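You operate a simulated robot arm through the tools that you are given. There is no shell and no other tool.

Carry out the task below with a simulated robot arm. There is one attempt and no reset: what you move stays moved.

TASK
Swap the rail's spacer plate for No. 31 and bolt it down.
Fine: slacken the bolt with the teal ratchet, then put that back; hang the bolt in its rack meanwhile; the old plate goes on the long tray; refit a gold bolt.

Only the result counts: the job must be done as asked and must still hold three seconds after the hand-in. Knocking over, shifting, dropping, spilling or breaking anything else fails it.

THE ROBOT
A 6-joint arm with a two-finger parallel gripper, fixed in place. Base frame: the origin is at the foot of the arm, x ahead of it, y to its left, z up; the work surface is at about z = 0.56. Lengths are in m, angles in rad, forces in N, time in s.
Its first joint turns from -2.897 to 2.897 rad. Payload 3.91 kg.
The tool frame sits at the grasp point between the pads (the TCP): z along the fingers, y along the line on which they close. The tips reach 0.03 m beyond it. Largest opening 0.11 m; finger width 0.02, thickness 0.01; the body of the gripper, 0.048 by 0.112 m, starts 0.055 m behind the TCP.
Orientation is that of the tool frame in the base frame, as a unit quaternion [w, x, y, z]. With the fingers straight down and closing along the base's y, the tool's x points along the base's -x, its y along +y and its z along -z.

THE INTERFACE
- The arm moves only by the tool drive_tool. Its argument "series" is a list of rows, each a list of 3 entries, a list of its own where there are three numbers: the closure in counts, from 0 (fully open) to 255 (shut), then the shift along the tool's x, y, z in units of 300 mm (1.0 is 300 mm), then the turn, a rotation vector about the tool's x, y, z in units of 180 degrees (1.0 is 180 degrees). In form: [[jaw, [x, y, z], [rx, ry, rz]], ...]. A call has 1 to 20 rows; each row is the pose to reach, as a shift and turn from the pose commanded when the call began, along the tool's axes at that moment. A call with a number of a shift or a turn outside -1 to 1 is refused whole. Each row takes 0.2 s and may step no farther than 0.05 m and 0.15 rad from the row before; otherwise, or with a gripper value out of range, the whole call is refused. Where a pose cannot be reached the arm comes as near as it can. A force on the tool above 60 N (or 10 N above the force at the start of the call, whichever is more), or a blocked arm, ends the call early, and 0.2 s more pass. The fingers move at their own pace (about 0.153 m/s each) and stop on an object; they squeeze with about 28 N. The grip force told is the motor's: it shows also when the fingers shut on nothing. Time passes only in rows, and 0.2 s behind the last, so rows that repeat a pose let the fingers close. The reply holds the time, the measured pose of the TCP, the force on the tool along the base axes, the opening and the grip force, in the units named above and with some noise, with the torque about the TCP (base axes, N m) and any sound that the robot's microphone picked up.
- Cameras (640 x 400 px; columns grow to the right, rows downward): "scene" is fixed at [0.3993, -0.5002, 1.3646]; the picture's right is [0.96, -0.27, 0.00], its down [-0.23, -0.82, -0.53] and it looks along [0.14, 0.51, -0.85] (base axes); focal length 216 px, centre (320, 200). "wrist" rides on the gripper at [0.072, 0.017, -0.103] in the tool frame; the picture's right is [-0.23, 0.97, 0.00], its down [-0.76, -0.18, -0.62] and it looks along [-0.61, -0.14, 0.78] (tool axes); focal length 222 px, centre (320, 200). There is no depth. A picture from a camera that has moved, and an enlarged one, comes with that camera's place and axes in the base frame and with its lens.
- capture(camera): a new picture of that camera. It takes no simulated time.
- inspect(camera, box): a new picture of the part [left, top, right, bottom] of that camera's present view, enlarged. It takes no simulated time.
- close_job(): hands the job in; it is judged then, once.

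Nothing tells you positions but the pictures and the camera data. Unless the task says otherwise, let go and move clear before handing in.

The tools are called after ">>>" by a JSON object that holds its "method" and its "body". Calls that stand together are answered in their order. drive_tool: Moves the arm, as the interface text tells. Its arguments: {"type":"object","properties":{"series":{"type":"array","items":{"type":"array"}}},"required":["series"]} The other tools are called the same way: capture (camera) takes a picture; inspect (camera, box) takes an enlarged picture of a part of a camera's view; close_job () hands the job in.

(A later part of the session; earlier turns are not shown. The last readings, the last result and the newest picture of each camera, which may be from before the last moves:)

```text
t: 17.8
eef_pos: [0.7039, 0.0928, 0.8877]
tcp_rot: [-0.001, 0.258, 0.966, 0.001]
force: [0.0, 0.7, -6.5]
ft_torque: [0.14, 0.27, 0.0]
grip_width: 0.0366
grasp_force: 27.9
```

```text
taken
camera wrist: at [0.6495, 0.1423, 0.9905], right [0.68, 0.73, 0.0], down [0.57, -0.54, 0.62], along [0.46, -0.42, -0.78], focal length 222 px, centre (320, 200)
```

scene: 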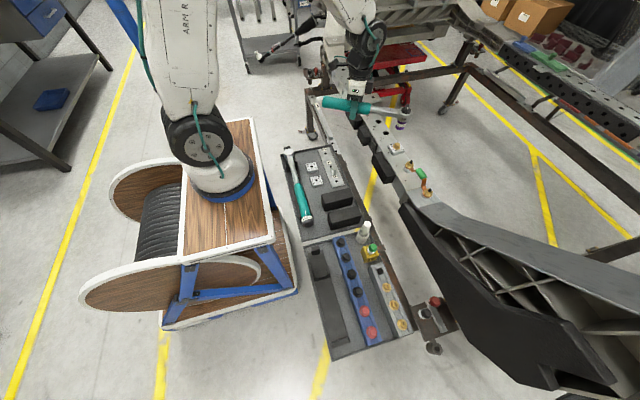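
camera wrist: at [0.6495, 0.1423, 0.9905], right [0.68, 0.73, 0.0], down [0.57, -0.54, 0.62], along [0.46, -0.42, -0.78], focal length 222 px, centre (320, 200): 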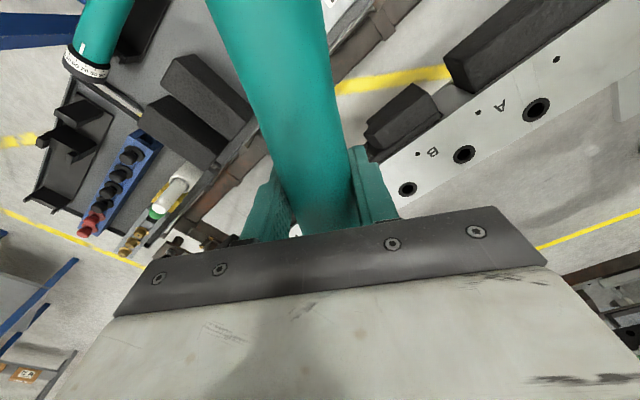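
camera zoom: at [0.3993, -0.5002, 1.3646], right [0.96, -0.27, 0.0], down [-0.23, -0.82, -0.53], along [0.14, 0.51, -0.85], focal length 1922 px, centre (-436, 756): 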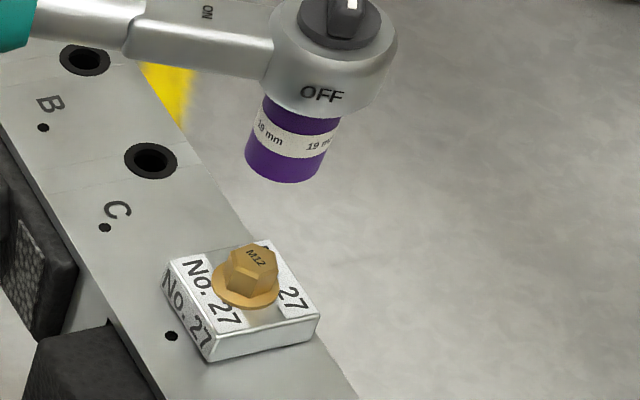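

The offset looks small. I'm descending 38 mm so the socket is just above the bolt head, and re-checking.

>>> {"method": "drive_tool", "body": {"series": [[255, [0, 0, 0.05], [0, 0, 0]], [255, [0, 0, 0.1], [0, 0, 0]], [255, [0, 0, 0.127], [0, 0, 0]], [255, [0, 0, 0.127], [0, 0, 0]]]}}

>>> {"method": "inspect", "body": {"camera": "scene", "box": [385, 125, 425, 155]}}

>>> {"method": "inspect", "body": {"camera": "scene", "box": [310, 90, 430, 180]}}

```text
t: 18.8
eef_pos: [0.7033, 0.0927, 0.8501]
tcp_rot: [0.0, 0.259, 0.966, 0.001]
force: [-0.2, 0.5, -7.2]
ft_torque: [0.14, 0.32, 0.02]
grip_width: 0.0369
grasp_force: 27.9
```

```text
13.33 times, centred on (405, 140) of scene
camera zoom: at [0.3993, -0.5002, 1.3646], right [0.96, -0.27, 0.0], down [-0.23, -0.82, -0.53], along [0.14, 0.51, -0.85], focal length 2883 px, centre (-813, 1000)
```

zoom: 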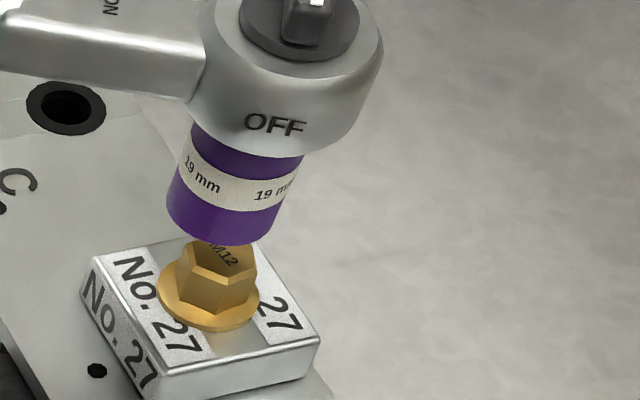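

```text
4.44 times, centred on (370, 135) of scene
camera zoom: at [0.3993, -0.5002, 1.3646], right [0.96, -0.27, 0.0], down [-0.23, -0.82, -0.53], along [0.14, 0.51, -0.85], focal length 961 px, centre (98, 489)
```

zoom: 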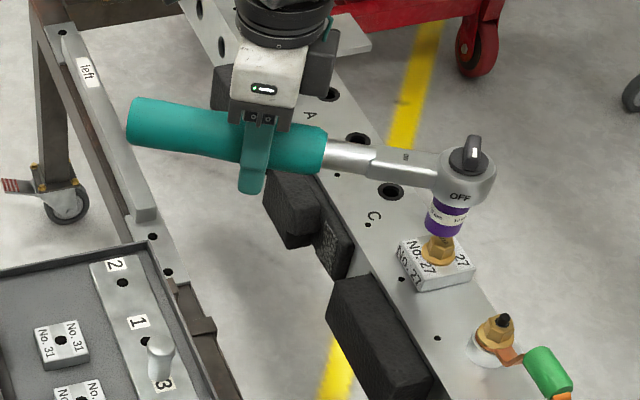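

Cross-checking the flange, hole C and socket suggests the socket should go about 6.5 mm in +x. I'm applying that, lowering a little, and re-checking.

>>> {"method": "drive_tool", "body": {"series": [[255, [-0.0204, 0.008, 0], [0, 0, 0]], [255, [-0.0204, 0.008, 0.025], [0, 0, 0]], [255, [-0.0204, 0.008, 0.043], [0, 0, 0]], [255, [-0.0204, 0.008, 0.043], [0, 0, 0]]]}}

>>> {"method": "inspect", "body": {"camera": "scene", "box": [385, 125, 425, 155]}}

```text
t: 19.8
eef_pos: [0.7098, 0.0927, 0.8383]
tcp_rot: [0.0, 0.259, 0.966, 0.002]
force: [0.9, -0.2, -5.7]
ft_torque: [0.17, 0.31, -0.01]
grip_width: 0.0367
grasp_force: 27.8
```

```text
13.33 times, centred on (405, 140) of scene
camera zoom: at [0.3993, -0.5002, 1.3646], right [0.96, -0.27, 0.0], down [-0.23, -0.82, -0.53], along [0.14, 0.51, -0.85], focal length 2883 px, centre (-813, 1000)
```

zoom: 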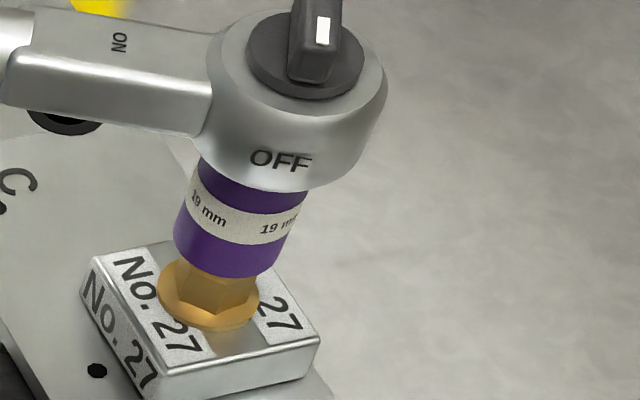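

The alignment is now nearly concentric. I'm nudging 1.3 mm in +x and lowering in small steps.

>>> {"method": "drive_tool", "body": {"series": [[255, [-0.0038, 0.002, 0.01], [0, 0, 0]], [255, [-0.0038, 0.002, 0.02], [0, 0, 0]], [255, [-0.0038, 0.002, 0.027], [0, 0, 0]], [255, [-0.0038, 0.002, 0.033], [0, 0, 0]]]}}

>>> {"method": "inspect", "body": {"camera": "scene", "box": [385, 125, 425, 155]}}

```text
t: 20.8
eef_pos: [0.712, 0.092, 0.8262]
tcp_rot: [0.0, 0.259, 0.966, 0.001]
force: [-0.6, -0.6, -6.9]
ft_torque: [0.16, 0.34, -0.15]
grip_width: 0.0367
grasp_force: 27.6
```

```text
13.33 times, centred on (405, 140) of scene
camera zoom: at [0.3993, -0.5002, 1.3646], right [0.96, -0.27, 0.0], down [-0.23, -0.82, -0.53], along [0.14, 0.51, -0.85], focal length 2883 px, centre (-813, 1000)
```

zoom: 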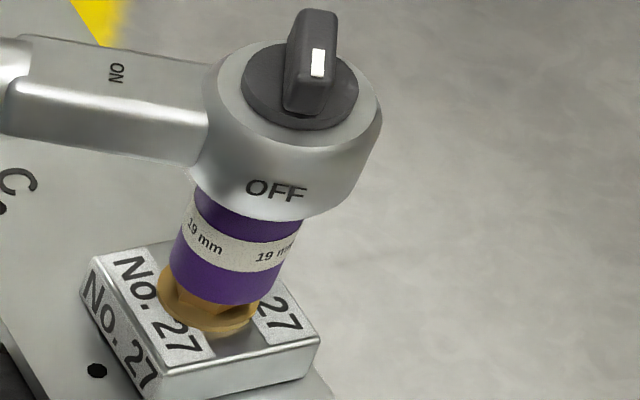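

The socket appears to be starting over the head. I'm continuing down gently.

>>> {"method": "drive_tool", "body": {"series": [[255, [0, 0, 0.007], [0, 0, 0]], [255, [0, 0, 0.014], [0, 0, 0]], [255, [0, 0, 0.02], [0, 0, 0]]]}}

>>> {"method": "inspect", "body": {"camera": "scene", "box": [385, 125, 425, 155]}}

```text
t: 21.6
eef_pos: [0.7095, 0.093, 0.8215]
tcp_rot: [-0.001, 0.259, 0.966, 0.001]
force: [-19.5, 7.1, 4.8]
ft_torque: [-0.45, -0.46, -0.61]
grip_width: 0.0372
grasp_force: 27.7
```

```text
13.33 times, centred on (405, 140) of scene
camera zoom: at [0.3993, -0.5002, 1.3646], right [0.96, -0.27, 0.0], down [-0.23, -0.82, -0.53], along [0.14, 0.51, -0.85], focal length 2883 px, centre (-813, 1000)
```

zoom: 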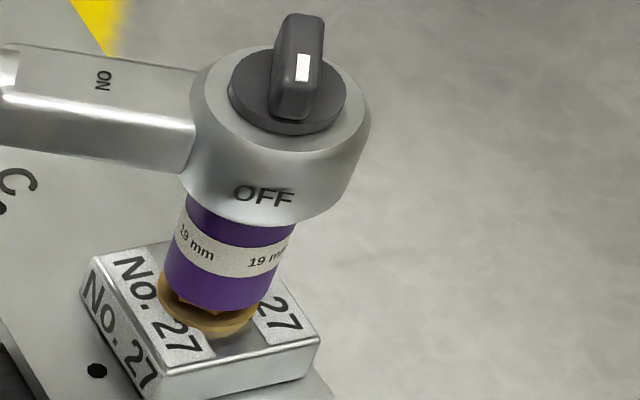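

The socket touched the head and is being pushed back along the handle by about 2 mm. I'm relieving that sideways load before pressing further.

>>> {"method": "drive_tool", "body": {"series": [[255, [0.004, 0, 0], [0, 0, 0]], [255, [0.008, 0, 0], [0, 0, 0]]]}}

>>> {"method": "inspect", "body": {"camera": "scene", "box": [385, 125, 425, 155]}}

```text
t: 22.2
eef_pos: [0.7107, 0.0922, 0.8222]
tcp_rot: [0.0, 0.259, 0.966, 0.001]
force: [-7.8, 3.5, -3.8]
ft_torque: [0.14, 0.32, -0.1]
grip_width: 0.037
grasp_force: 28.2
```

```text
13.33 times, centred on (405, 140) of scene
camera zoom: at [0.3993, -0.5002, 1.3646], right [0.96, -0.27, 0.0], down [-0.23, -0.82, -0.53], along [0.14, 0.51, -0.85], focal length 2883 px, centre (-813, 1000)
```

zoom: 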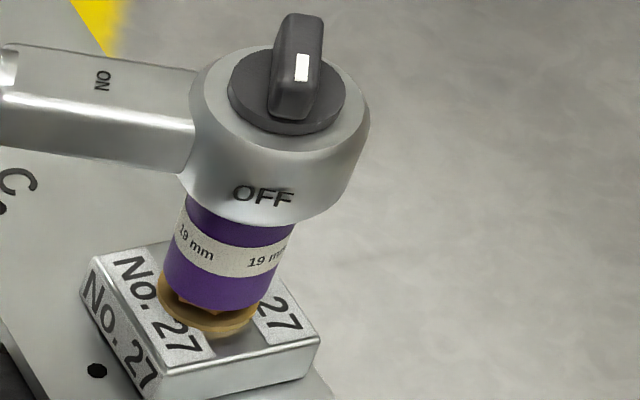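

The head stayed put and the side force dropped, so the socket looks captured. I'm relieving a bit more and pressing down slightly.

>>> {"method": "drive_tool", "body": {"series": [[255, [0.004, 0, 0.003], [0, 0, 0]], [255, [0.005, 0, 0.01], [0, 0, 0]], [255, [0.005, 0, 0.015], [0, 0, 0]]]}}

>>> {"method": "inspect", "body": {"camera": "scene", "box": [385, 125, 425, 155]}}

```text
t: 23.0
eef_pos: [0.709, 0.0921, 0.8171]
tcp_rot: [0.0, 0.259, 0.966, 0.002]
force: [-0.3, -4.9, 0.2]
ft_torque: [-0.58, -0.7, -0.64]
grip_width: 0.0371
grasp_force: 28.3
```

```text
13.33 times, centred on (405, 140) of scene
camera zoom: at [0.3993, -0.5002, 1.3646], right [0.96, -0.27, 0.0], down [-0.23, -0.82, -0.53], along [0.14, 0.51, -0.85], focal length 2883 px, centre (-813, 1000)
```

zoom: 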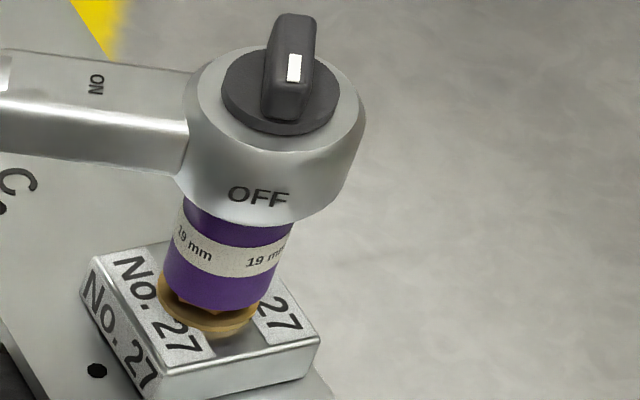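

The socket seems to rest on the hex with its corners misaligned. I'm turning CCW (loosening) a few degrees about the bolt under light pressure so it drops on.

>>> {"method": "drive_tool", "body": {"series": [[255, [-0.0005, -0.0243, 0], [0, 0, -0.0139]], [255, [-0.0021, -0.0485, 0], [0, 0, -0.0278]], [255, [-0.0048, -0.0727, 0], [0, 0, -0.0417]], [255, [-0.0085, -0.0967, 0], [0, 0, -0.0556]]]}}

>>> {"method": "inspect", "body": {"camera": "scene", "box": [385, 125, 425, 155]}}

```text
t: 24.0
eef_pos: [0.6945, 0.0668, 0.8179]
tcp_rot: [0.0, 0.172, 0.985, 0.0]
force: [-7.2, -1.4, 1.0]
ft_torque: [-0.38, -0.67, -0.6]
grip_width: 0.0369
grasp_force: 27.8
```

```text
13.33 times, centred on (405, 140) of scene
camera zoom: at [0.3993, -0.5002, 1.3646], right [0.96, -0.27, 0.0], down [-0.23, -0.82, -0.53], along [0.14, 0.51, -0.85], focal length 2883 px, centre (-813, 1000)
```

zoom: 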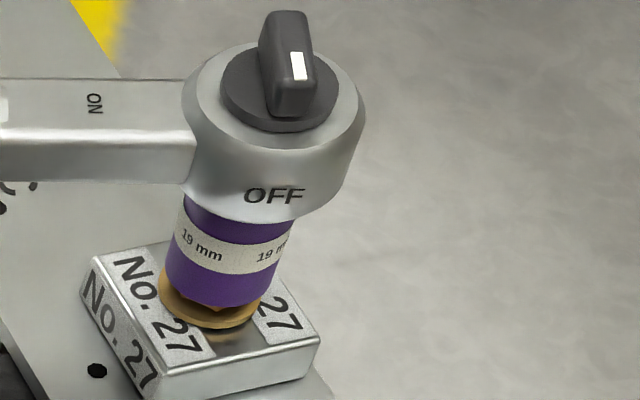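

I'm continuing CCW under light pressure.

>>> {"method": "drive_tool", "body": {"series": [[255, [-0.0005, -0.0243, 0], [0, 0, -0.0139]], [255, [-0.0021, -0.0485, 0], [0, 0, -0.0278]], [255, [-0.0048, -0.0727, 0], [0, 0, -0.0417]], [255, [-0.0085, -0.0967, 0], [0, 0, -0.0556]], [255, [-0.0132, -0.1205, 0], [0, 0, -0.0694]], [255, [-0.019, -0.1441, 0], [0, 0, -0.0833]]]}}

>>> {"method": "inspect", "body": {"camera": "scene", "box": [385, 125, 425, 155]}}

```text
t: 25.4
eef_pos: [0.6864, 0.0245, 0.8176]
tcp_rot: [0.001, 0.043, 0.999, 0.002]
force: [-10.6, 1.0, -3.1]
ft_torque: [0.0, 0.01, -0.05]
grip_width: 0.0368
grasp_force: 28.2
```

```text
13.33 times, centred on (405, 140) of scene
camera zoom: at [0.3993, -0.5002, 1.3646], right [0.96, -0.27, 0.0], down [-0.23, -0.82, -0.53], along [0.14, 0.51, -0.85], focal length 2883 px, centre (-813, 1000)
```

zoom: 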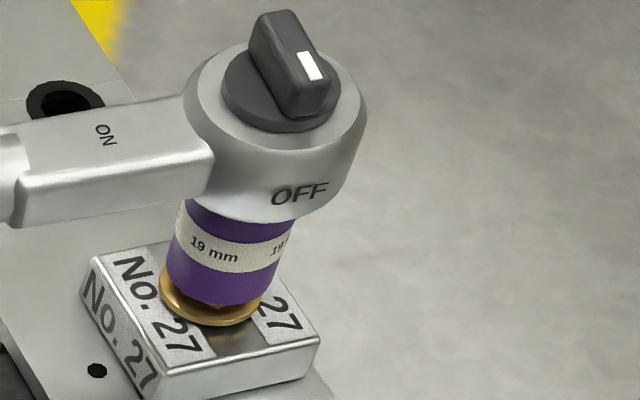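

I'm relieving the slight push along the handle and pressing down a little to see whether it seats.

>>> {"method": "drive_tool", "body": {"series": [[255, [0.003, 0, 0.006], [0, 0, 0]], [255, [0.004, 0, 0.012], [0, 0, 0]], [255, [0.004, 0, 0.012], [0, 0, 0]]]}}

>>> {"method": "inspect", "body": {"camera": "scene", "box": [390, 135, 415, 155]}}

>>> {"method": "inspect", "body": {"camera": "scene", "box": [320, 100, 430, 180]}}

```text
t: 26.2
eef_pos: [0.6852, 0.0256, 0.8135]
tcp_rot: [0.001, 0.043, 0.999, 0.0]
force: [-8.2, -2.9, 1.3]
ft_torque: [-0.16, -0.72, -0.61]
grip_width: 0.0371
grasp_force: 28.1
```

```text
16.00 times, centred on (402, 145) of scene
camera zoom: at [0.3993, -0.5002, 1.3646], right [0.96, -0.27, 0.0], down [-0.23, -0.82, -0.53], along [0.14, 0.51, -0.85], focal length 3460 px, centre (-1000, 1080)
```

zoom: 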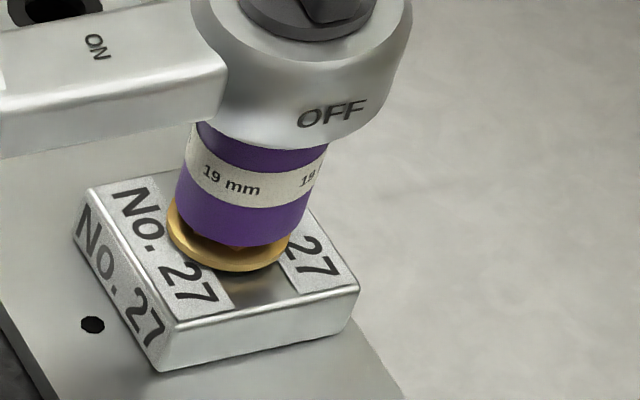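

```text
5.00 times, centred on (375, 140) of scene
camera zoom: at [0.3993, -0.5002, 1.3646], right [0.96, -0.27, 0.0], down [-0.23, -0.82, -0.53], along [0.14, 0.51, -0.85], focal length 1081 px, centre (45, 500)
```

zoom: 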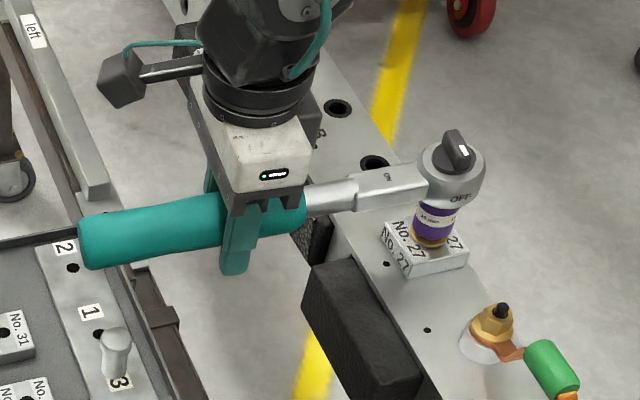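

The ratchet has pivoted about 3° in the grip, with the head tilted up, which stops the socket seating. I'm levelling it by pitching the tool about the head while raising the TCP.

>>> {"method": "drive_tool", "body": {"series": [[255, [0, 0, -0.01], [0, 0.0056, 0]], [255, [0, 0, -0.02], [0, 0.0111, 0]], [255, [0, 0, -0.029], [0, 0.0167, 0]], [255, [0, 0, -0.029], [0, 0.0167, 0]]]}}

>>> {"method": "inspect", "body": {"camera": "scene", "box": [385, 125, 425, 155]}}

```text
t: 27.2
eef_pos: [0.6848, 0.0254, 0.8237]
tcp_rot: [-0.026, 0.043, 0.999, 0.001]
force: [0.7, -0.8, -7.6]
ft_torque: [0.02, 0.33, -0.03]
grip_width: 0.0368
grasp_force: 27.7
```

```text
13.33 times, centred on (405, 140) of scene
camera zoom: at [0.3993, -0.5002, 1.3646], right [0.96, -0.27, 0.0], down [-0.23, -0.82, -0.53], along [0.14, 0.51, -0.85], focal length 2883 px, centre (-813, 1000)
```

zoom: 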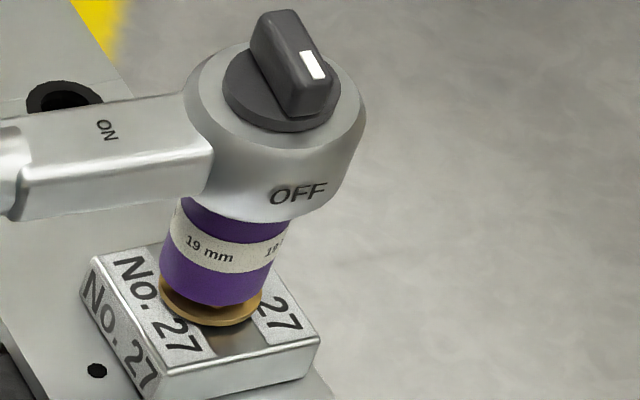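

The ratchet is level and hanging free again. I'm pressing lightly, shifting 1 mm in +x, and turning CCW slowly so the hex finds the socket.

>>> {"method": "drive_tool", "body": {"series": [[255, [-0.0033, 0, 0.008], [0, 0, 0]], [255, [-0.0038, -0.0243, 0.011], [0.0007, 0, -0.0139]], [255, [-0.0054, -0.0485, 0.011], [0.0015, 0, -0.0278]], [255, [-0.0081, -0.0727, 0.011], [0.0022, 0, -0.0416]], [255, [-0.0118, -0.0967, 0.011], [0.0029, 0, -0.0555]]]}}

>>> {"method": "inspect", "body": {"camera": "scene", "box": [385, 125, 425, 155]}}

```text
t: 28.4
eef_pos: [0.6855, -0.0042, 0.8181]
tcp_rot: [-0.025, -0.045, 0.999, -0.001]
force: [-0.9, -0.1, -6.0]
ft_torque: [-0.02, 0.36, -0.05]
grip_width: 0.0368
grasp_force: 27.8
```

```text
13.33 times, centred on (405, 140) of scene
camera zoom: at [0.3993, -0.5002, 1.3646], right [0.96, -0.27, 0.0], down [-0.23, -0.82, -0.53], along [0.14, 0.51, -0.85], focal length 2883 px, centre (-813, 1000)
```

zoom: 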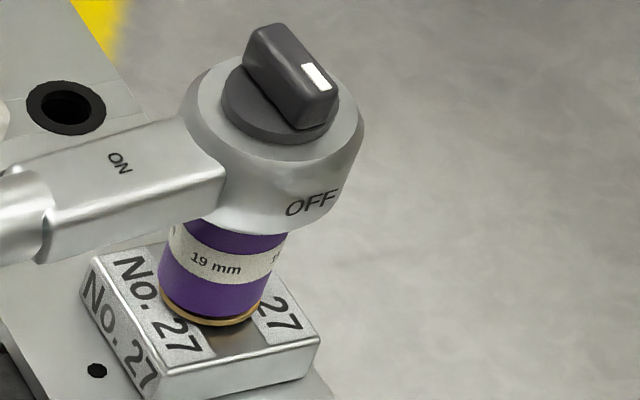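

The socket has dropped over the hex, almost to the flange. I'm lowering 2 mm and continuing CCW while watching the torque.

>>> {"method": "drive_tool", "body": {"series": [[255, [0, 0, 0.006], [0, 0, 0]], [255, [-0.0005, -0.0243, 0.006], [0.0007, 0, -0.0139]], [255, [-0.0021, -0.0485, 0.006], [0.0015, 0, -0.0278]]]}}

>>> {"method": "inspect", "body": {"camera": "scene", "box": [385, 125, 425, 155]}}

```text
t: 29.2
eef_pos: [0.6885, -0.0188, 0.8164]
tcp_rot: [-0.025, -0.087, 0.996, -0.002]
force: [1.7, 1.0, -0.1]
ft_torque: [0.13, -0.87, -0.02]
grip_width: 0.0367
grasp_force: 28.2
```

```text
13.33 times, centred on (405, 140) of scene
camera zoom: at [0.3993, -0.5002, 1.3646], right [0.96, -0.27, 0.0], down [-0.23, -0.82, -0.53], along [0.14, 0.51, -0.85], focal length 2883 px, centre (-813, 1000)
```

zoom: 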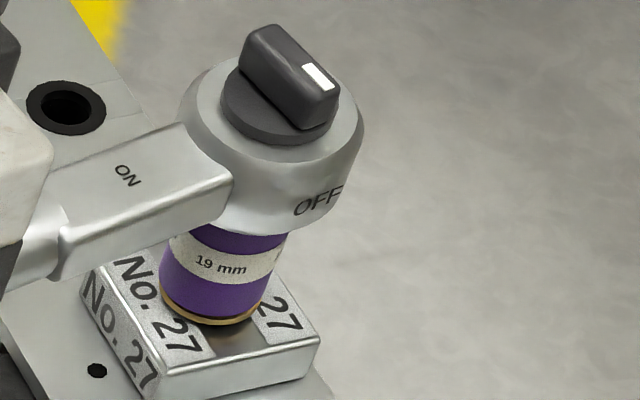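

It's seated on the flange. I'm continuing CCW to load the bolt.

>>> {"method": "drive_tool", "body": {"series": [[255, [-0.0005, -0.0243, 0], [0.0007, 0, -0.0139]], [255, [-0.0021, -0.0485, 0], [0.0015, 0, -0.0278]], [255, [-0.0048, -0.0727, 0], [0.0022, 0, -0.0416]], [255, [-0.0085, -0.0967, 0], [0.0029, 0, -0.0555]], [255, [-0.0132, -0.1205, 0], [0.0036, 0, -0.0693]], [255, [-0.019, -0.1441, 0], [0.0044, 0, -0.0832]]]}}

>>> {"method": "inspect", "body": {"camera": "scene", "box": [385, 125, 425, 155]}}

>>> {"method": "capture", "body": {"camera": "scene"}}

>>> {"method": "capture", "body": {"camera": "wrist"}}

```text
t: 30.6
eef_pos: [0.7003, -0.0602, 0.8174]
tcp_rot: [-0.025, -0.216, 0.976, -0.004]
force: [-0.8, -0.6, -1.0]
ft_torque: [0.23, -0.43, 0.11]
grip_width: 0.0366
grasp_force: 27.5
```

```text
13.33 times, centred on (405, 140) of scene
camera zoom: at [0.3993, -0.5002, 1.3646], right [0.96, -0.27, 0.0], down [-0.23, -0.82, -0.53], along [0.14, 0.51, -0.85], focal length 2883 px, centre (-813, 1000)
```

zoom: 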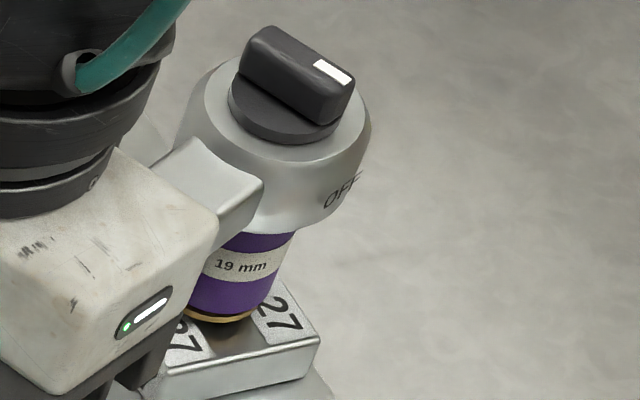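

```text
taken
```

scene: 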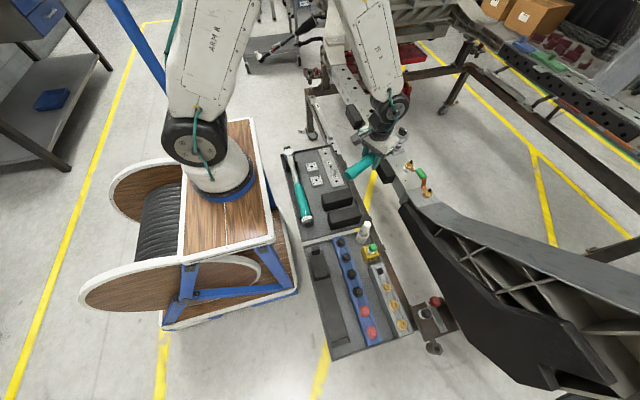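

```text
taken
camera wrist: at [0.6343, -0.0743, 0.9235], right [-0.21, 0.98, -0.01], down [0.79, 0.17, 0.58], along [0.57, 0.11, -0.81], focal length 222 px, centre (320, 200)
```

wrist: 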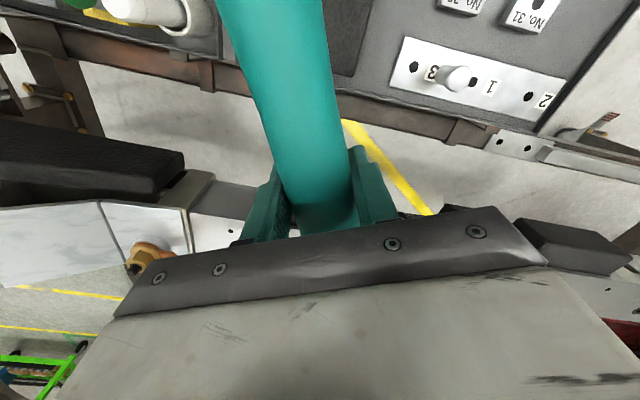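

There's no notable torque, so I'm testing the ratchet by swinging back CW and listening for the freewheel clicks.

>>> {"method": "drive_tool", "body": {"series": [[255, [-0.0005, 0.0243, 0], [-0.0007, 0, 0.0139]], [255, [-0.0021, 0.0485, 0], [-0.0015, 0, 0.0278]], [255, [-0.0048, 0.0727, 0], [-0.0022, 0, 0.0416]], [255, [-0.0085, 0.0967, 0], [-0.0029, 0, 0.0555]], [255, [-0.0132, 0.1205, 0], [-0.0036, 0, 0.0693]], [255, [-0.019, 0.1441, 0], [-0.0044, 0, 0.0832]]]}}

>>> {"method": "inspect", "body": {"camera": "scene", "box": [385, 125, 425, 155]}}

```text
t: 32.0
eef_pos: [0.6898, -0.019, 0.8167]
tcp_rot: [-0.025, -0.087, 0.996, -0.001]
force: [0.2, 1.0, -6.3]
ft_torque: [-0.01, 0.28, -0.02]
grip_width: 0.0366
grasp_force: 28.0
```

```text
13.33 times, centred on (405, 140) of scene
camera zoom: at [0.3993, -0.5002, 1.3646], right [0.96, -0.27, 0.0], down [-0.23, -0.82, -0.53], along [0.14, 0.51, -0.85], focal length 2883 px, centre (-813, 1000)
```

zoom: 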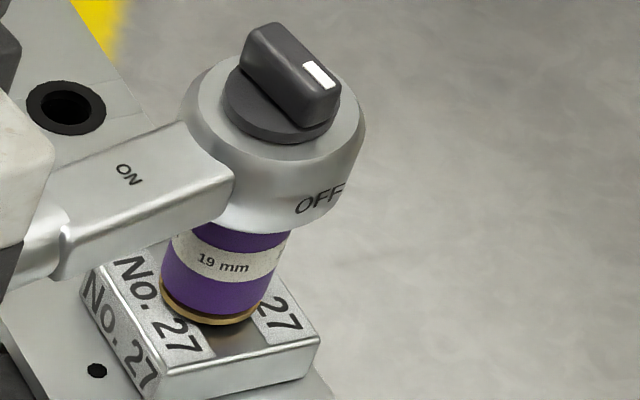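

The socket turns with the handle both ways without clicks, so it isn't gripping the hex yet. It sits about 3 mm above full depth and is slightly tilted, so I'm levelling more and pressing down.

>>> {"method": "drive_tool", "body": {"series": [[255, [0, 0, -0.008], [0, 0.0046, 0]], [255, [0, 0, -0.016], [0, 0.0092, 0]], [255, [0, 0, -0.022], [0, 0.0125, 0]], [255, [0, 0, -0.016], [0, 0.0125, 0]], [255, [0, 0, -0.01], [0, 0.0125, 0]]]}}

>>> {"method": "inspect", "body": {"camera": "scene", "box": [385, 125, 425, 155]}}

```text
t: 33.2
eef_pos: [0.6873, -0.0194, 0.8207]
tcp_rot: [-0.045, -0.087, 0.995, -0.004]
force: [0.3, -1.1, 1.3]
ft_torque: [0.13, -0.92, -0.28]
grip_width: 0.037
grasp_force: 28.1
```

```text
13.33 times, centred on (405, 140) of scene
camera zoom: at [0.3993, -0.5002, 1.3646], right [0.96, -0.27, 0.0], down [-0.23, -0.82, -0.53], along [0.14, 0.51, -0.85], focal length 2883 px, centre (-813, 1000)
```

zoom: 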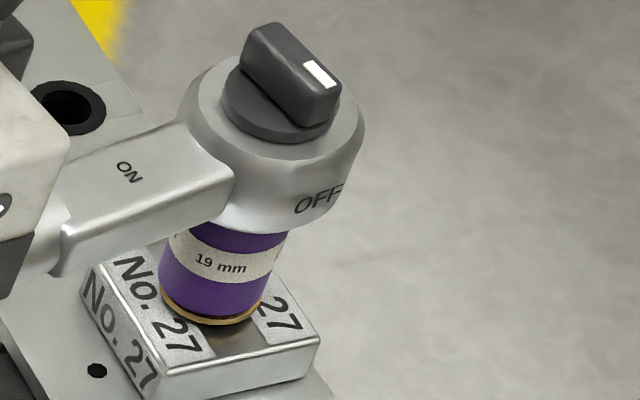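

It's pressed with about 8 N. I'm sweeping CCW again while watching the forces.

>>> {"method": "drive_tool", "body": {"series": [[255, [-0.0005, -0.0243, 0], [0.0012, 0, -0.0138]], [255, [-0.0021, -0.0485, 0], [0.0025, 0, -0.0277]], [255, [-0.0048, -0.0727, 0], [0.0037, 0, -0.0415]], [255, [-0.0085, -0.0967, 0], [0.005, 0, -0.0553]]]}}

>>> {"method": "drive_tool", "body": {"series": [[255, [-0.0005, -0.0243, 0], [0.0012, 0, -0.0138]], [255, [-0.0021, -0.0485, 0], [0.0025, 0, -0.0277]], [255, [-0.0048, -0.0727, 0], [0.0037, 0, -0.0415]], [255, [-0.0085, -0.0967, 0], [0.005, 0, -0.0553]]]}}

>>> {"method": "inspect", "body": {"camera": "scene", "box": [385, 125, 425, 155]}}

```text
t: 34.2
eef_pos: [0.6962, -0.0468, 0.8196]
tcp_rot: [-0.045, -0.174, 0.984, -0.007]
force: [-1.8, -1.3, 1.8]
ft_torque: [0.31, -0.88, -0.05]
grip_width: 0.037
grasp_force: 28.5
```

```text
t: 35.2
eef_pos: [0.7085, -0.0739, 0.8179]
tcp_rot: [-0.043, -0.26, 0.965, -0.011]
force: [-0.2, -0.9, 1.2]
ft_torque: [0.38, -0.61, 0.11]
grip_width: 0.0371
grasp_force: 27.7
```

```text
13.33 times, centred on (405, 140) of scene
camera zoom: at [0.3993, -0.5002, 1.3646], right [0.96, -0.27, 0.0], down [-0.23, -0.82, -0.53], along [0.14, 0.51, -0.85], focal length 2883 px, centre (-813, 1000)
```

zoom: 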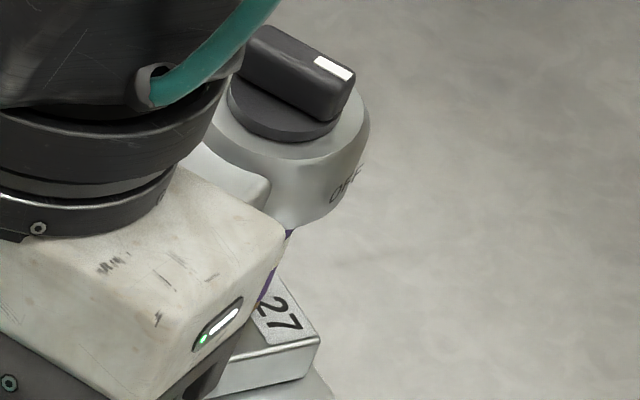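

There's still no load, so I'm lifting off to look at the bolt and at the socket.

>>> {"method": "drive_tool", "body": {"series": [[255, [0.003, 0, -0.033], [0, 0, 0]], [255, [0.006, 0, -0.066], [0, 0, 0]], [255, [0.009, 0, -0.1], [0, 0, 0]], [255, [0.0105, 0.0485, -0.1], [-0.0025, 0, 0.0277]], [255, [0.0175, 0.0967, -0.1], [-0.005, 0, 0.0553]], [255, [0.028, 0.1441, -0.1], [-0.0075, 0, 0.083]], [255, [0.0426, 0.1904, -0.1], [-0.01, 0, 0.1107]]]}}

>>> {"method": "inspect", "body": {"camera": "scene", "box": [385, 120, 425, 155]}}

>>> {"method": "inspect", "body": {"camera": "scene", "box": [392, 138, 412, 153]}}

```text
t: 36.8
eef_pos: [0.6707, -0.0281, 0.8489]
tcp_rot: [-0.046, -0.086, 0.995, -0.002]
force: [0.2, 0.0, -6.3]
ft_torque: [-0.05, 0.35, -0.04]
grip_width: 0.0367
grasp_force: 28.0
```

```text
11.43 times, centred on (405, 138) of scene
camera zoom: at [0.3993, -0.5002, 1.3646], right [0.96, -0.27, 0.0], down [-0.23, -0.82, -0.53], along [0.14, 0.51, -0.85], focal length 2471 px, centre (-651, 914)
```

zoom: 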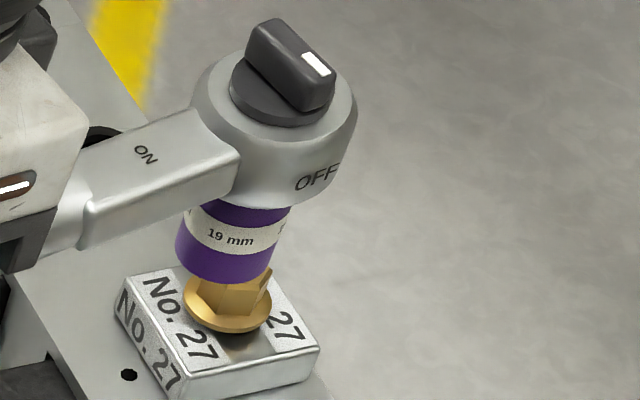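

```text
16.00 times, centred on (402, 146) of scene
camera zoom: at [0.3993, -0.5002, 1.3646], right [0.96, -0.27, 0.0], down [-0.23, -0.82, -0.53], along [0.14, 0.51, -0.85], focal length 3460 px, centre (-992, 1072)
```

zoom: 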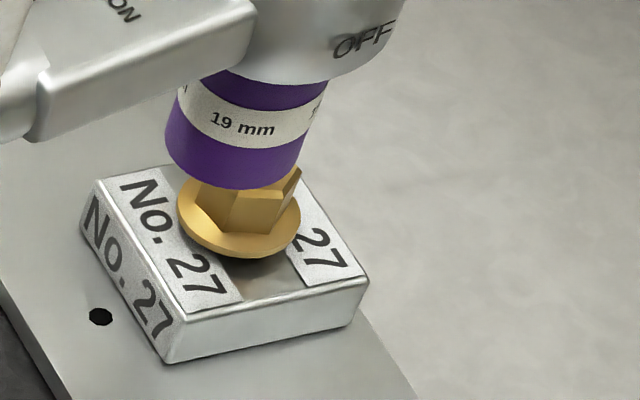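

The bolt has come up and sits tilted and loose, with its flange clear of the plate, so it is slackened. I'm moving the ratchet back to the reference pose to check its pitch in the grip before returning it.

>>> {"method": "drive_tool", "body": {"series": [[255, [0.009, 0, -0.0996], [0, 0, 0]], [255, [0.018, 0, -0.17], [0, 0, 0]], [255, [0.1, -0.06, -0.19], [-0.001, 0, 0.011]], [255, [0.18, -0.12, -0.19], [-0.002, 0, 0.022]], [255, [0.26, -0.18, -0.19], [-0.003, 0, 0.033]], [255, [0.34, -0.25, -0.193], [-0.004, 0, 0.044]], [255, [0.432, -0.314, -0.196], [-0.0051, 0, 0.0553]], [255, [0.432, -0.314, -0.196], [-0.0051, 0, 0.0553]]]}}

>>> {"method": "inspect", "body": {"camera": "scene", "box": [300, 130, 440, 220]}}

>>> {"method": "inspect", "body": {"camera": "scene", "box": [380, 130, 425, 170]}}

```text
t: 38.6
eef_pos: [0.5626, -0.1419, 0.9186]
tcp_rot: [-0.046, -0.001, 0.999, 0.0]
force: [-0.6, -0.3, -7.4]
ft_torque: [-0.01, 0.35, -0.02]
grip_width: 0.037
grasp_force: 28.3
```

```text
4.44 times, centred on (370, 175) of scene
camera zoom: at [0.3993, -0.5002, 1.3646], right [0.96, -0.27, 0.0], down [-0.23, -0.82, -0.53], along [0.14, 0.51, -0.85], focal length 961 px, centre (98, 311)
```

zoom: 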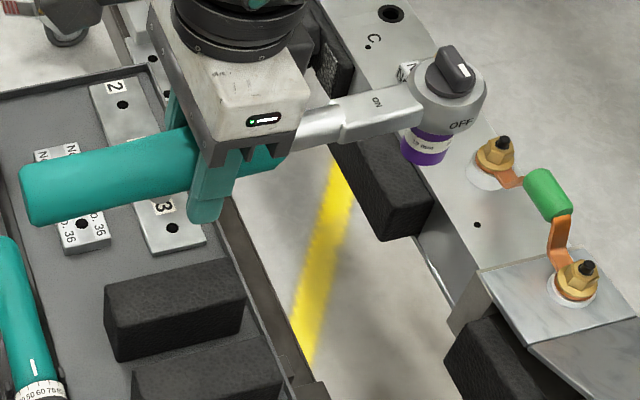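

```text
10.00 times, centred on (402, 150) of scene
camera zoom: at [0.3993, -0.5002, 1.3646], right [0.96, -0.27, 0.0], down [-0.23, -0.82, -0.53], along [0.14, 0.51, -0.85], focal length 2162 px, centre (-505, 700)
```

zoom: 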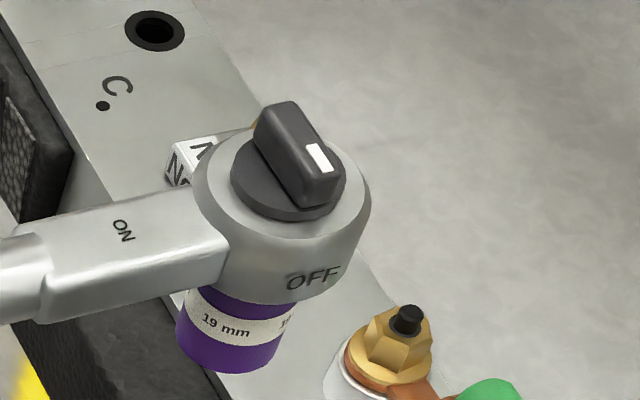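

Compared with the pickup reference, the head sits about 2° high. I'm pitching it to match.

>>> {"method": "drive_tool", "body": {"series": [[255, [-0.009, 0, 0], [0, 0.0111, 0]], [255, [-0.009, 0, 0], [0, 0.0111, 0]]]}}

>>> {"method": "inspect", "body": {"camera": "scene", "box": [300, 130, 440, 220]}}

>>> {"method": "inspect", "body": {"camera": "scene", "box": [380, 130, 425, 170]}}

```text
t: 39.2
eef_pos: [0.5655, -0.1428, 0.9188]
tcp_rot: [-0.063, 0.0, 0.998, 0.002]
force: [-0.1, 0.3, -6.0]
ft_torque: [-0.01, 0.33, -0.02]
grip_width: 0.0369
grasp_force: 27.9
```

```text
4.44 times, centred on (370, 175) of scene
camera zoom: at [0.3993, -0.5002, 1.3646], right [0.96, -0.27, 0.0], down [-0.23, -0.82, -0.53], along [0.14, 0.51, -0.85], focal length 961 px, centre (98, 311)
```

zoom: 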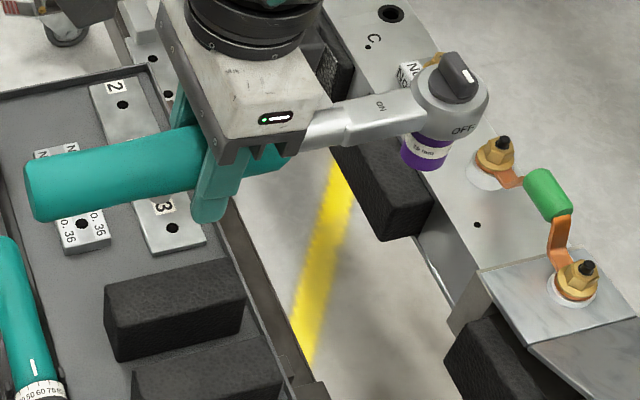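

```text
10.00 times, centred on (402, 150) of scene
camera zoom: at [0.3993, -0.5002, 1.3646], right [0.96, -0.27, 0.0], down [-0.23, -0.82, -0.53], along [0.14, 0.51, -0.85], focal length 2162 px, centre (-505, 700)
```

zoom: 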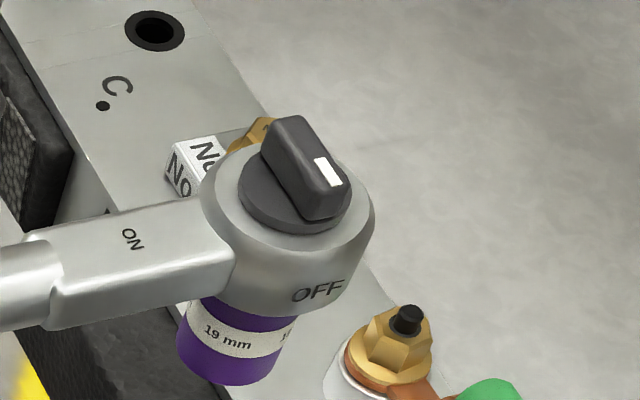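

The ratchet matches the level reference, about 3 mm further forward in the grip. I'm returning it over its cradle.

>>> {"method": "drive_tool", "body": {"series": [[255, [0.03, -0.082, 0.0038], [0.0052, 0, -0.0413]], [255, [0.06, -0.164, 0.0076], [0.0105, 0, -0.0827]], [255, [0.09, -0.246, 0.0114], [0.0157, 0, -0.124]], [255, [0.12, -0.328, 0.0152], [0.0209, 0, -0.1653]], [255, [0.15, -0.41, 0.019], [0.0262, 0, -0.2067]], [255, [0.18, -0.492, 0.0228], [0.0314, 0, -0.248]], [255, [0.21, -0.574, 0.0266], [0.0366, 0, -0.2893]], [255, [0.24, -0.656, 0.0304], [0.0419, 0, -0.3307]], [255, [0.27, -0.738, 0.0342], [0.0471, 0, -0.372]], [255, [0.3, -0.82, 0.038], [0.0523, 0, -0.4133]], [255, [0.33, -0.902, 0.0418], [0.0576, 0, -0.4547]], [255, [0.36, -0.983, 0.0456], [0.0628, 0, -0.496]], [255, [0.36, -0.983, 0.0456], [0.0628, 0, -0.496]]]}}

>>> {"method": "capture", "body": {"camera": "scene"}}

>>> {"method": "inspect", "body": {"camera": "scene", "box": [290, 190, 390, 370]}}

```text
t: 42.0
eef_pos: [0.4606, -0.4367, 0.9194]
tcp_rot: [0.044, 0.707, -0.705, 0.045]
force: [-0.1, -0.1, -7.3]
ft_torque: [-0.32, 0.02, 0.02]
grip_width: 0.0369
grasp_force: 27.6
```

```text
taken
```

scene: 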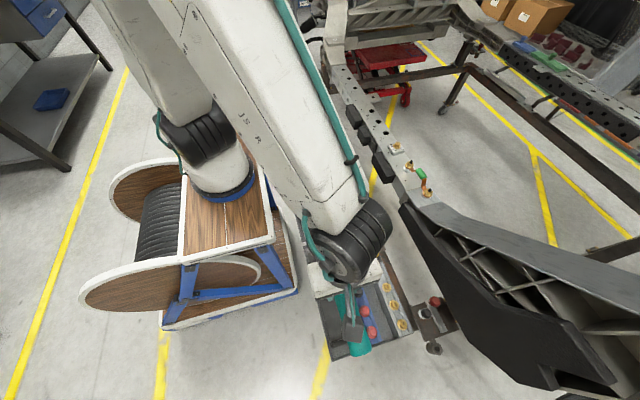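

```text
2.22 times, centred on (340, 280) of scene
camera zoom: at [0.3993, -0.5002, 1.3646], right [0.96, -0.27, 0.0], down [-0.23, -0.82, -0.53], along [0.14, 0.51, -0.85], focal length 480 px, centre (276, 22)
```

zoom: 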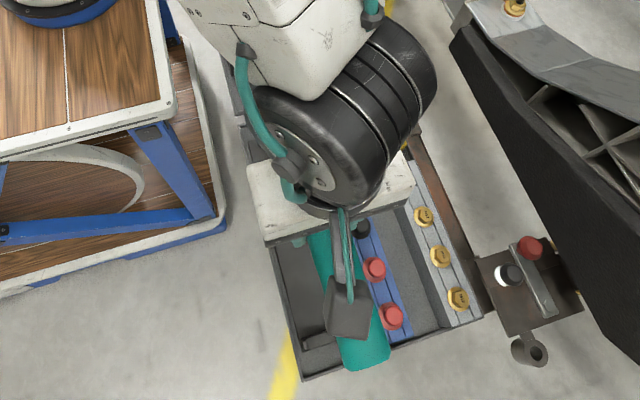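

I'm aligning precisely and descending to just above the cradle.

>>> {"method": "drive_tool", "body": {"series": [[255, [0.0251, 0.012, 0.003], [0, 0, 0]], [255, [0.0098, 0.012, 0.124], [0, 0, 0]], [255, [-0.0055, 0.012, 0.245], [0, 0, 0]], [255, [-0.0208, 0.012, 0.366], [0, 0, 0]], [255, [-0.0361, 0.012, 0.487], [0, 0, 0]], [255, [-0.0514, 0.012, 0.608], [0, 0, 0]], [255, [-0.0667, 0.012, 0.7285], [0, 0, 0]], [255, [-0.0667, 0.012, 0.7285], [0, 0, 0]]]}}

>>> {"method": "capture", "body": {"camera": "wrist"}}

>>> {"method": "inspect", "body": {"camera": "scene", "box": [290, 220, 390, 360]}}

```text
t: 43.8
eef_pos: [0.4547, -0.4448, 0.7]
tcp_rot: [-0.045, -0.705, 0.706, -0.044]
force: [-0.3, 0.0, -6.2]
ft_torque: [-0.33, 0.0, -0.02]
grip_width: 0.0367
grasp_force: 28.2
```

```text
taken
camera wrist: at [0.439, -0.5046, 0.811], right [-0.97, 0.23, -0.03], down [0.18, 0.83, 0.52], along [0.14, 0.51, -0.85], focal length 222 px, centre (320, 200)
```

wrist: 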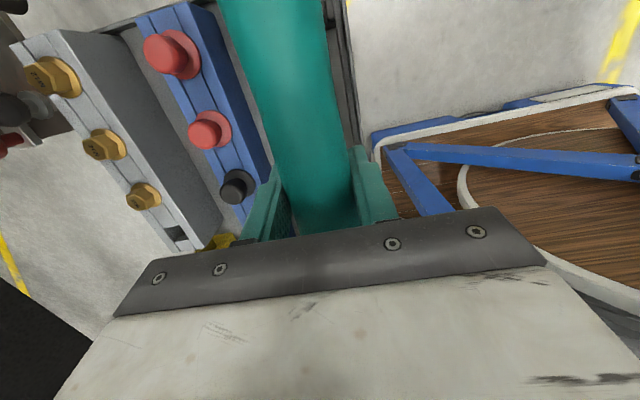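

```text
2.86 times, centred on (340, 290) of scene
camera zoom: at [0.3993, -0.5002, 1.3646], right [0.96, -0.27, 0.0], down [-0.23, -0.82, -0.53], along [0.14, 0.51, -0.85], focal length 618 px, centre (263, -57)
```

zoom: 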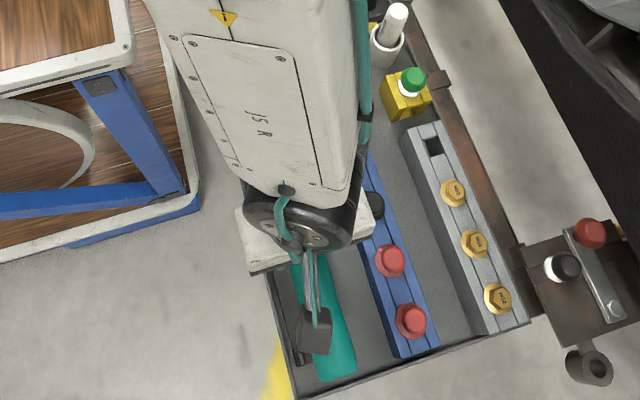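

I'm checking the handle-end position closely against where it was originally.

>>> {"method": "inspect", "body": {"camera": "scene", "box": [320, 300, 360, 360]}}

>>> {"method": "inspect", "body": {"camera": "wrist", "box": [200, 0, 400, 120]}}

```text
6.67 times, centred on (340, 330) of scene
camera zoom: at [0.3993, -0.5002, 1.3646], right [0.96, -0.27, 0.0], down [-0.23, -0.82, -0.53], along [0.14, 0.51, -0.85], focal length 1442 px, centre (187, -667)
```

zoom: 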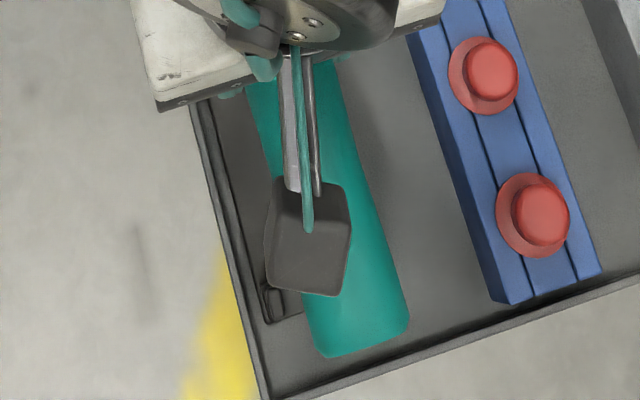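

```text
3.20 times, centred on (300, 60) of wrist
camera zoom: at [0.439, -0.5046, 0.811], right [-0.97, 0.23, -0.03], down [0.18, 0.83, 0.52], along [0.14, 0.51, -0.85], focal length 711 px, centre (384, 648)
```

zoom: 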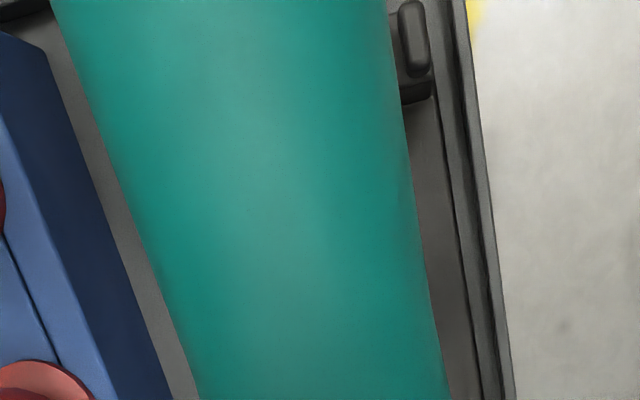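

The estimate agrees to within a few mm. I'm shifting +2 mm in x and lowering into the cradle in stages.

>>> {"method": "drive_tool", "body": {"series": [[255, [-0.006, -0.007, 0.05], [0, 0, 0]], [255, [-0.0127, -0.007, 0.1], [0, 0, 0]], [255, [-0.0203, -0.007, 0.16], [0, 0, 0]], [255, [-0.0266, -0.007, 0.21], [0, 0, 0]], [255, [-0.0302, -0.007, 0.238], [0, 0, 0]]]}}

>>> {"method": "capture", "body": {"camera": "wrist"}}

>>> {"method": "inspect", "body": {"camera": "scene", "box": [300, 300, 360, 370]}}

```text
t: 45.0
eef_pos: [0.4574, -0.4449, 0.6283]
tcp_rot: [0.044, 0.706, -0.705, 0.043]
force: [0.5, -0.4, -7.0]
ft_torque: [-0.34, -0.01, -0.01]
grip_width: 0.0369
grasp_force: 28.0
```

```text
taken
camera wrist: at [0.4408, -0.5046, 0.739], right [-0.97, 0.23, -0.03], down [0.18, 0.83, 0.52], along [0.14, 0.51, -0.85], focal length 222 px, centre (320, 200)
```

wrist: 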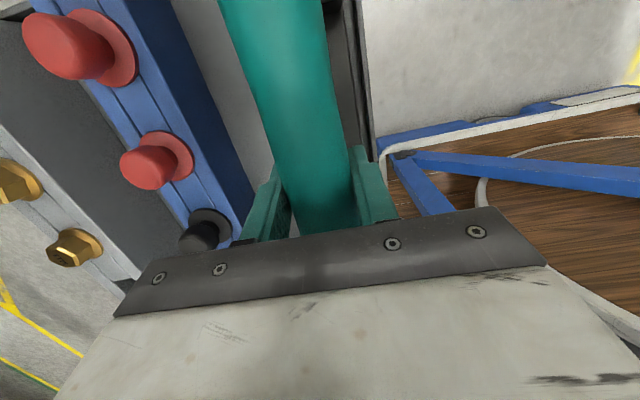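

```text
5.71 times, centred on (330, 335) of scene
camera zoom: at [0.3993, -0.5002, 1.3646], right [0.96, -0.27, 0.0], down [-0.23, -0.82, -0.53], along [0.14, 0.51, -0.85], focal length 1236 px, centre (263, -571)
```

zoom: 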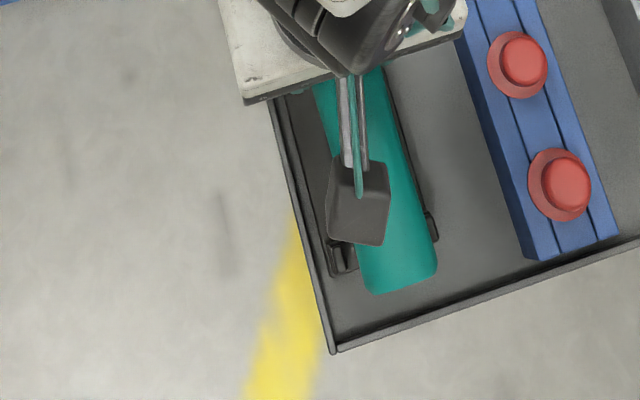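

There's no contact yet. I'm lowering the last centimetre slowly.

>>> {"method": "drive_tool", "body": {"series": [[255, [-0.001, 0, 0.008], [0, 0, 0]], [255, [-0.002, 0, 0.016], [0, 0, 0]], [255, [-0.003, 0, 0.024], [0, 0, 0]], [255, [-0.0035, 0, 0.028], [0, 0, 0]]]}}

```text
t: 46.0
eef_pos: [0.4566, -0.4443, 0.6192]
tcp_rot: [0.043, 0.706, -0.706, 0.044]
force: [0.2, 0.2, -6.1]
ft_torque: [-0.33, 0.0, -0.02]
grip_width: 0.0369
grasp_force: 28.5
```

>>> {"method": "drive_tool", "body": {"series": [[255, [-0.0004, 0, 0.0035], [0, 0, 0]], [255, [-0.0008, 0, 0.007], [0, 0, 0]], [255, [-0.0008, 0, 0.007], [0, 0, 0]]]}}

```text
t: 46.8
eef_pos: [0.4564, -0.445, 0.6183]
tcp_rot: [-0.043, -0.705, 0.706, -0.046]
force: [-8.9, 7.0, 36.2]
ft_torque: [0.23, 0.13, 0.0]
grip_width: 0.0368
grasp_force: 27.4
```

Firm contact at z≈0.618, which matches the original height. I'm backing off slightly and opening just enough to release.

>>> {"method": "drive_tool", "body": {"series": [[255, [0.0003, 0, -0.003], [0, 0, 0]], [200, [0.0003, 0, -0.003], [0, 0, 0]], [140, [0.0003, 0, -0.003], [0, 0, 0]], [130, [0.0003, 0, -0.003], [0, 0, 0]], [130, [0.0003, 0, -0.003], [0, 0, 0]]]}}

>>> {"method": "inspect", "body": {"camera": "wrist", "box": [200, 0, 440, 240]}}

```text
t: 48.0
eef_pos: [0.4576, -0.4461, 0.6163]
tcp_rot: [-0.043, -0.706, 0.706, -0.043]
force: [0.4, 0.3, 0.4]
ft_torque: [0.01, -0.03, -0.01]
grip_width: 0.0542
grasp_force: 0.0
```

```text
1.67 times, centred on (320, 120) of wrist
camera zoom: at [0.4415, -0.5044, 0.7281], right [-0.97, 0.23, -0.03], down [0.18, 0.83, 0.52], along [0.14, 0.51, -0.85], focal length 370 px, centre (320, 333)
```

zoom: 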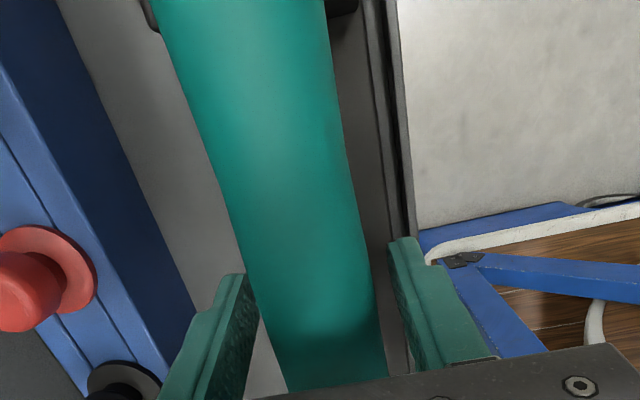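

Released cleanly. I'm lifting straight up, levelling the tool, and checking the ratchet's seat.

>>> {"method": "drive_tool", "body": {"series": [[130, [0.0084, 0, -0.066], [0, 0, 0]], [130, [0.021, 0, -0.165], [0, 0, 0]], [100, [0.042, 0, -0.331], [0, 0, 0]], [60, [0.063, 0, -0.496], [0, -0.02, 0]], [0, [0.084, 0, -0.66], [0, -0.04, 0]]]}}

>>> {"method": "capture", "body": {"camera": "wrist"}}

>>> {"method": "capture", "body": {"camera": "scene"}}

```text
refused: row 3 steps farther than a row can; nothing moved
```

```text
taken
camera wrist: at [0.4415, -0.5044, 0.7281], right [-0.97, 0.23, -0.03], down [0.18, 0.83, 0.52], along [0.14, 0.51, -0.85], focal length 222 px, centre (320, 200)
```

wrist: 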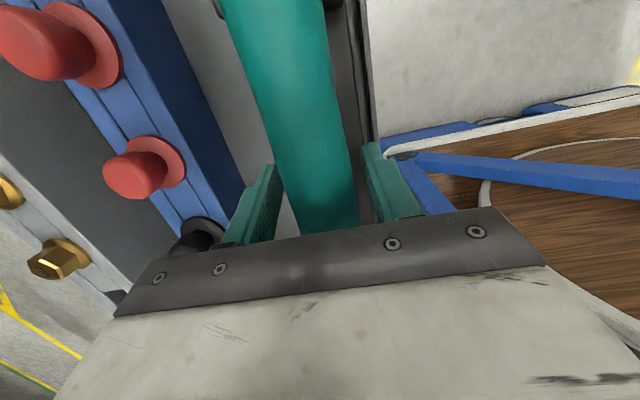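

```text
taken
```

scene: 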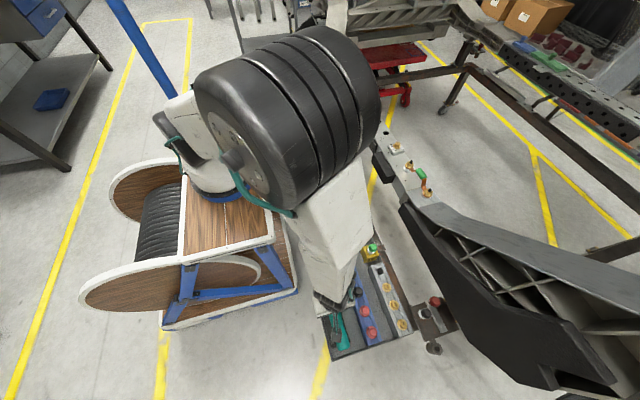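

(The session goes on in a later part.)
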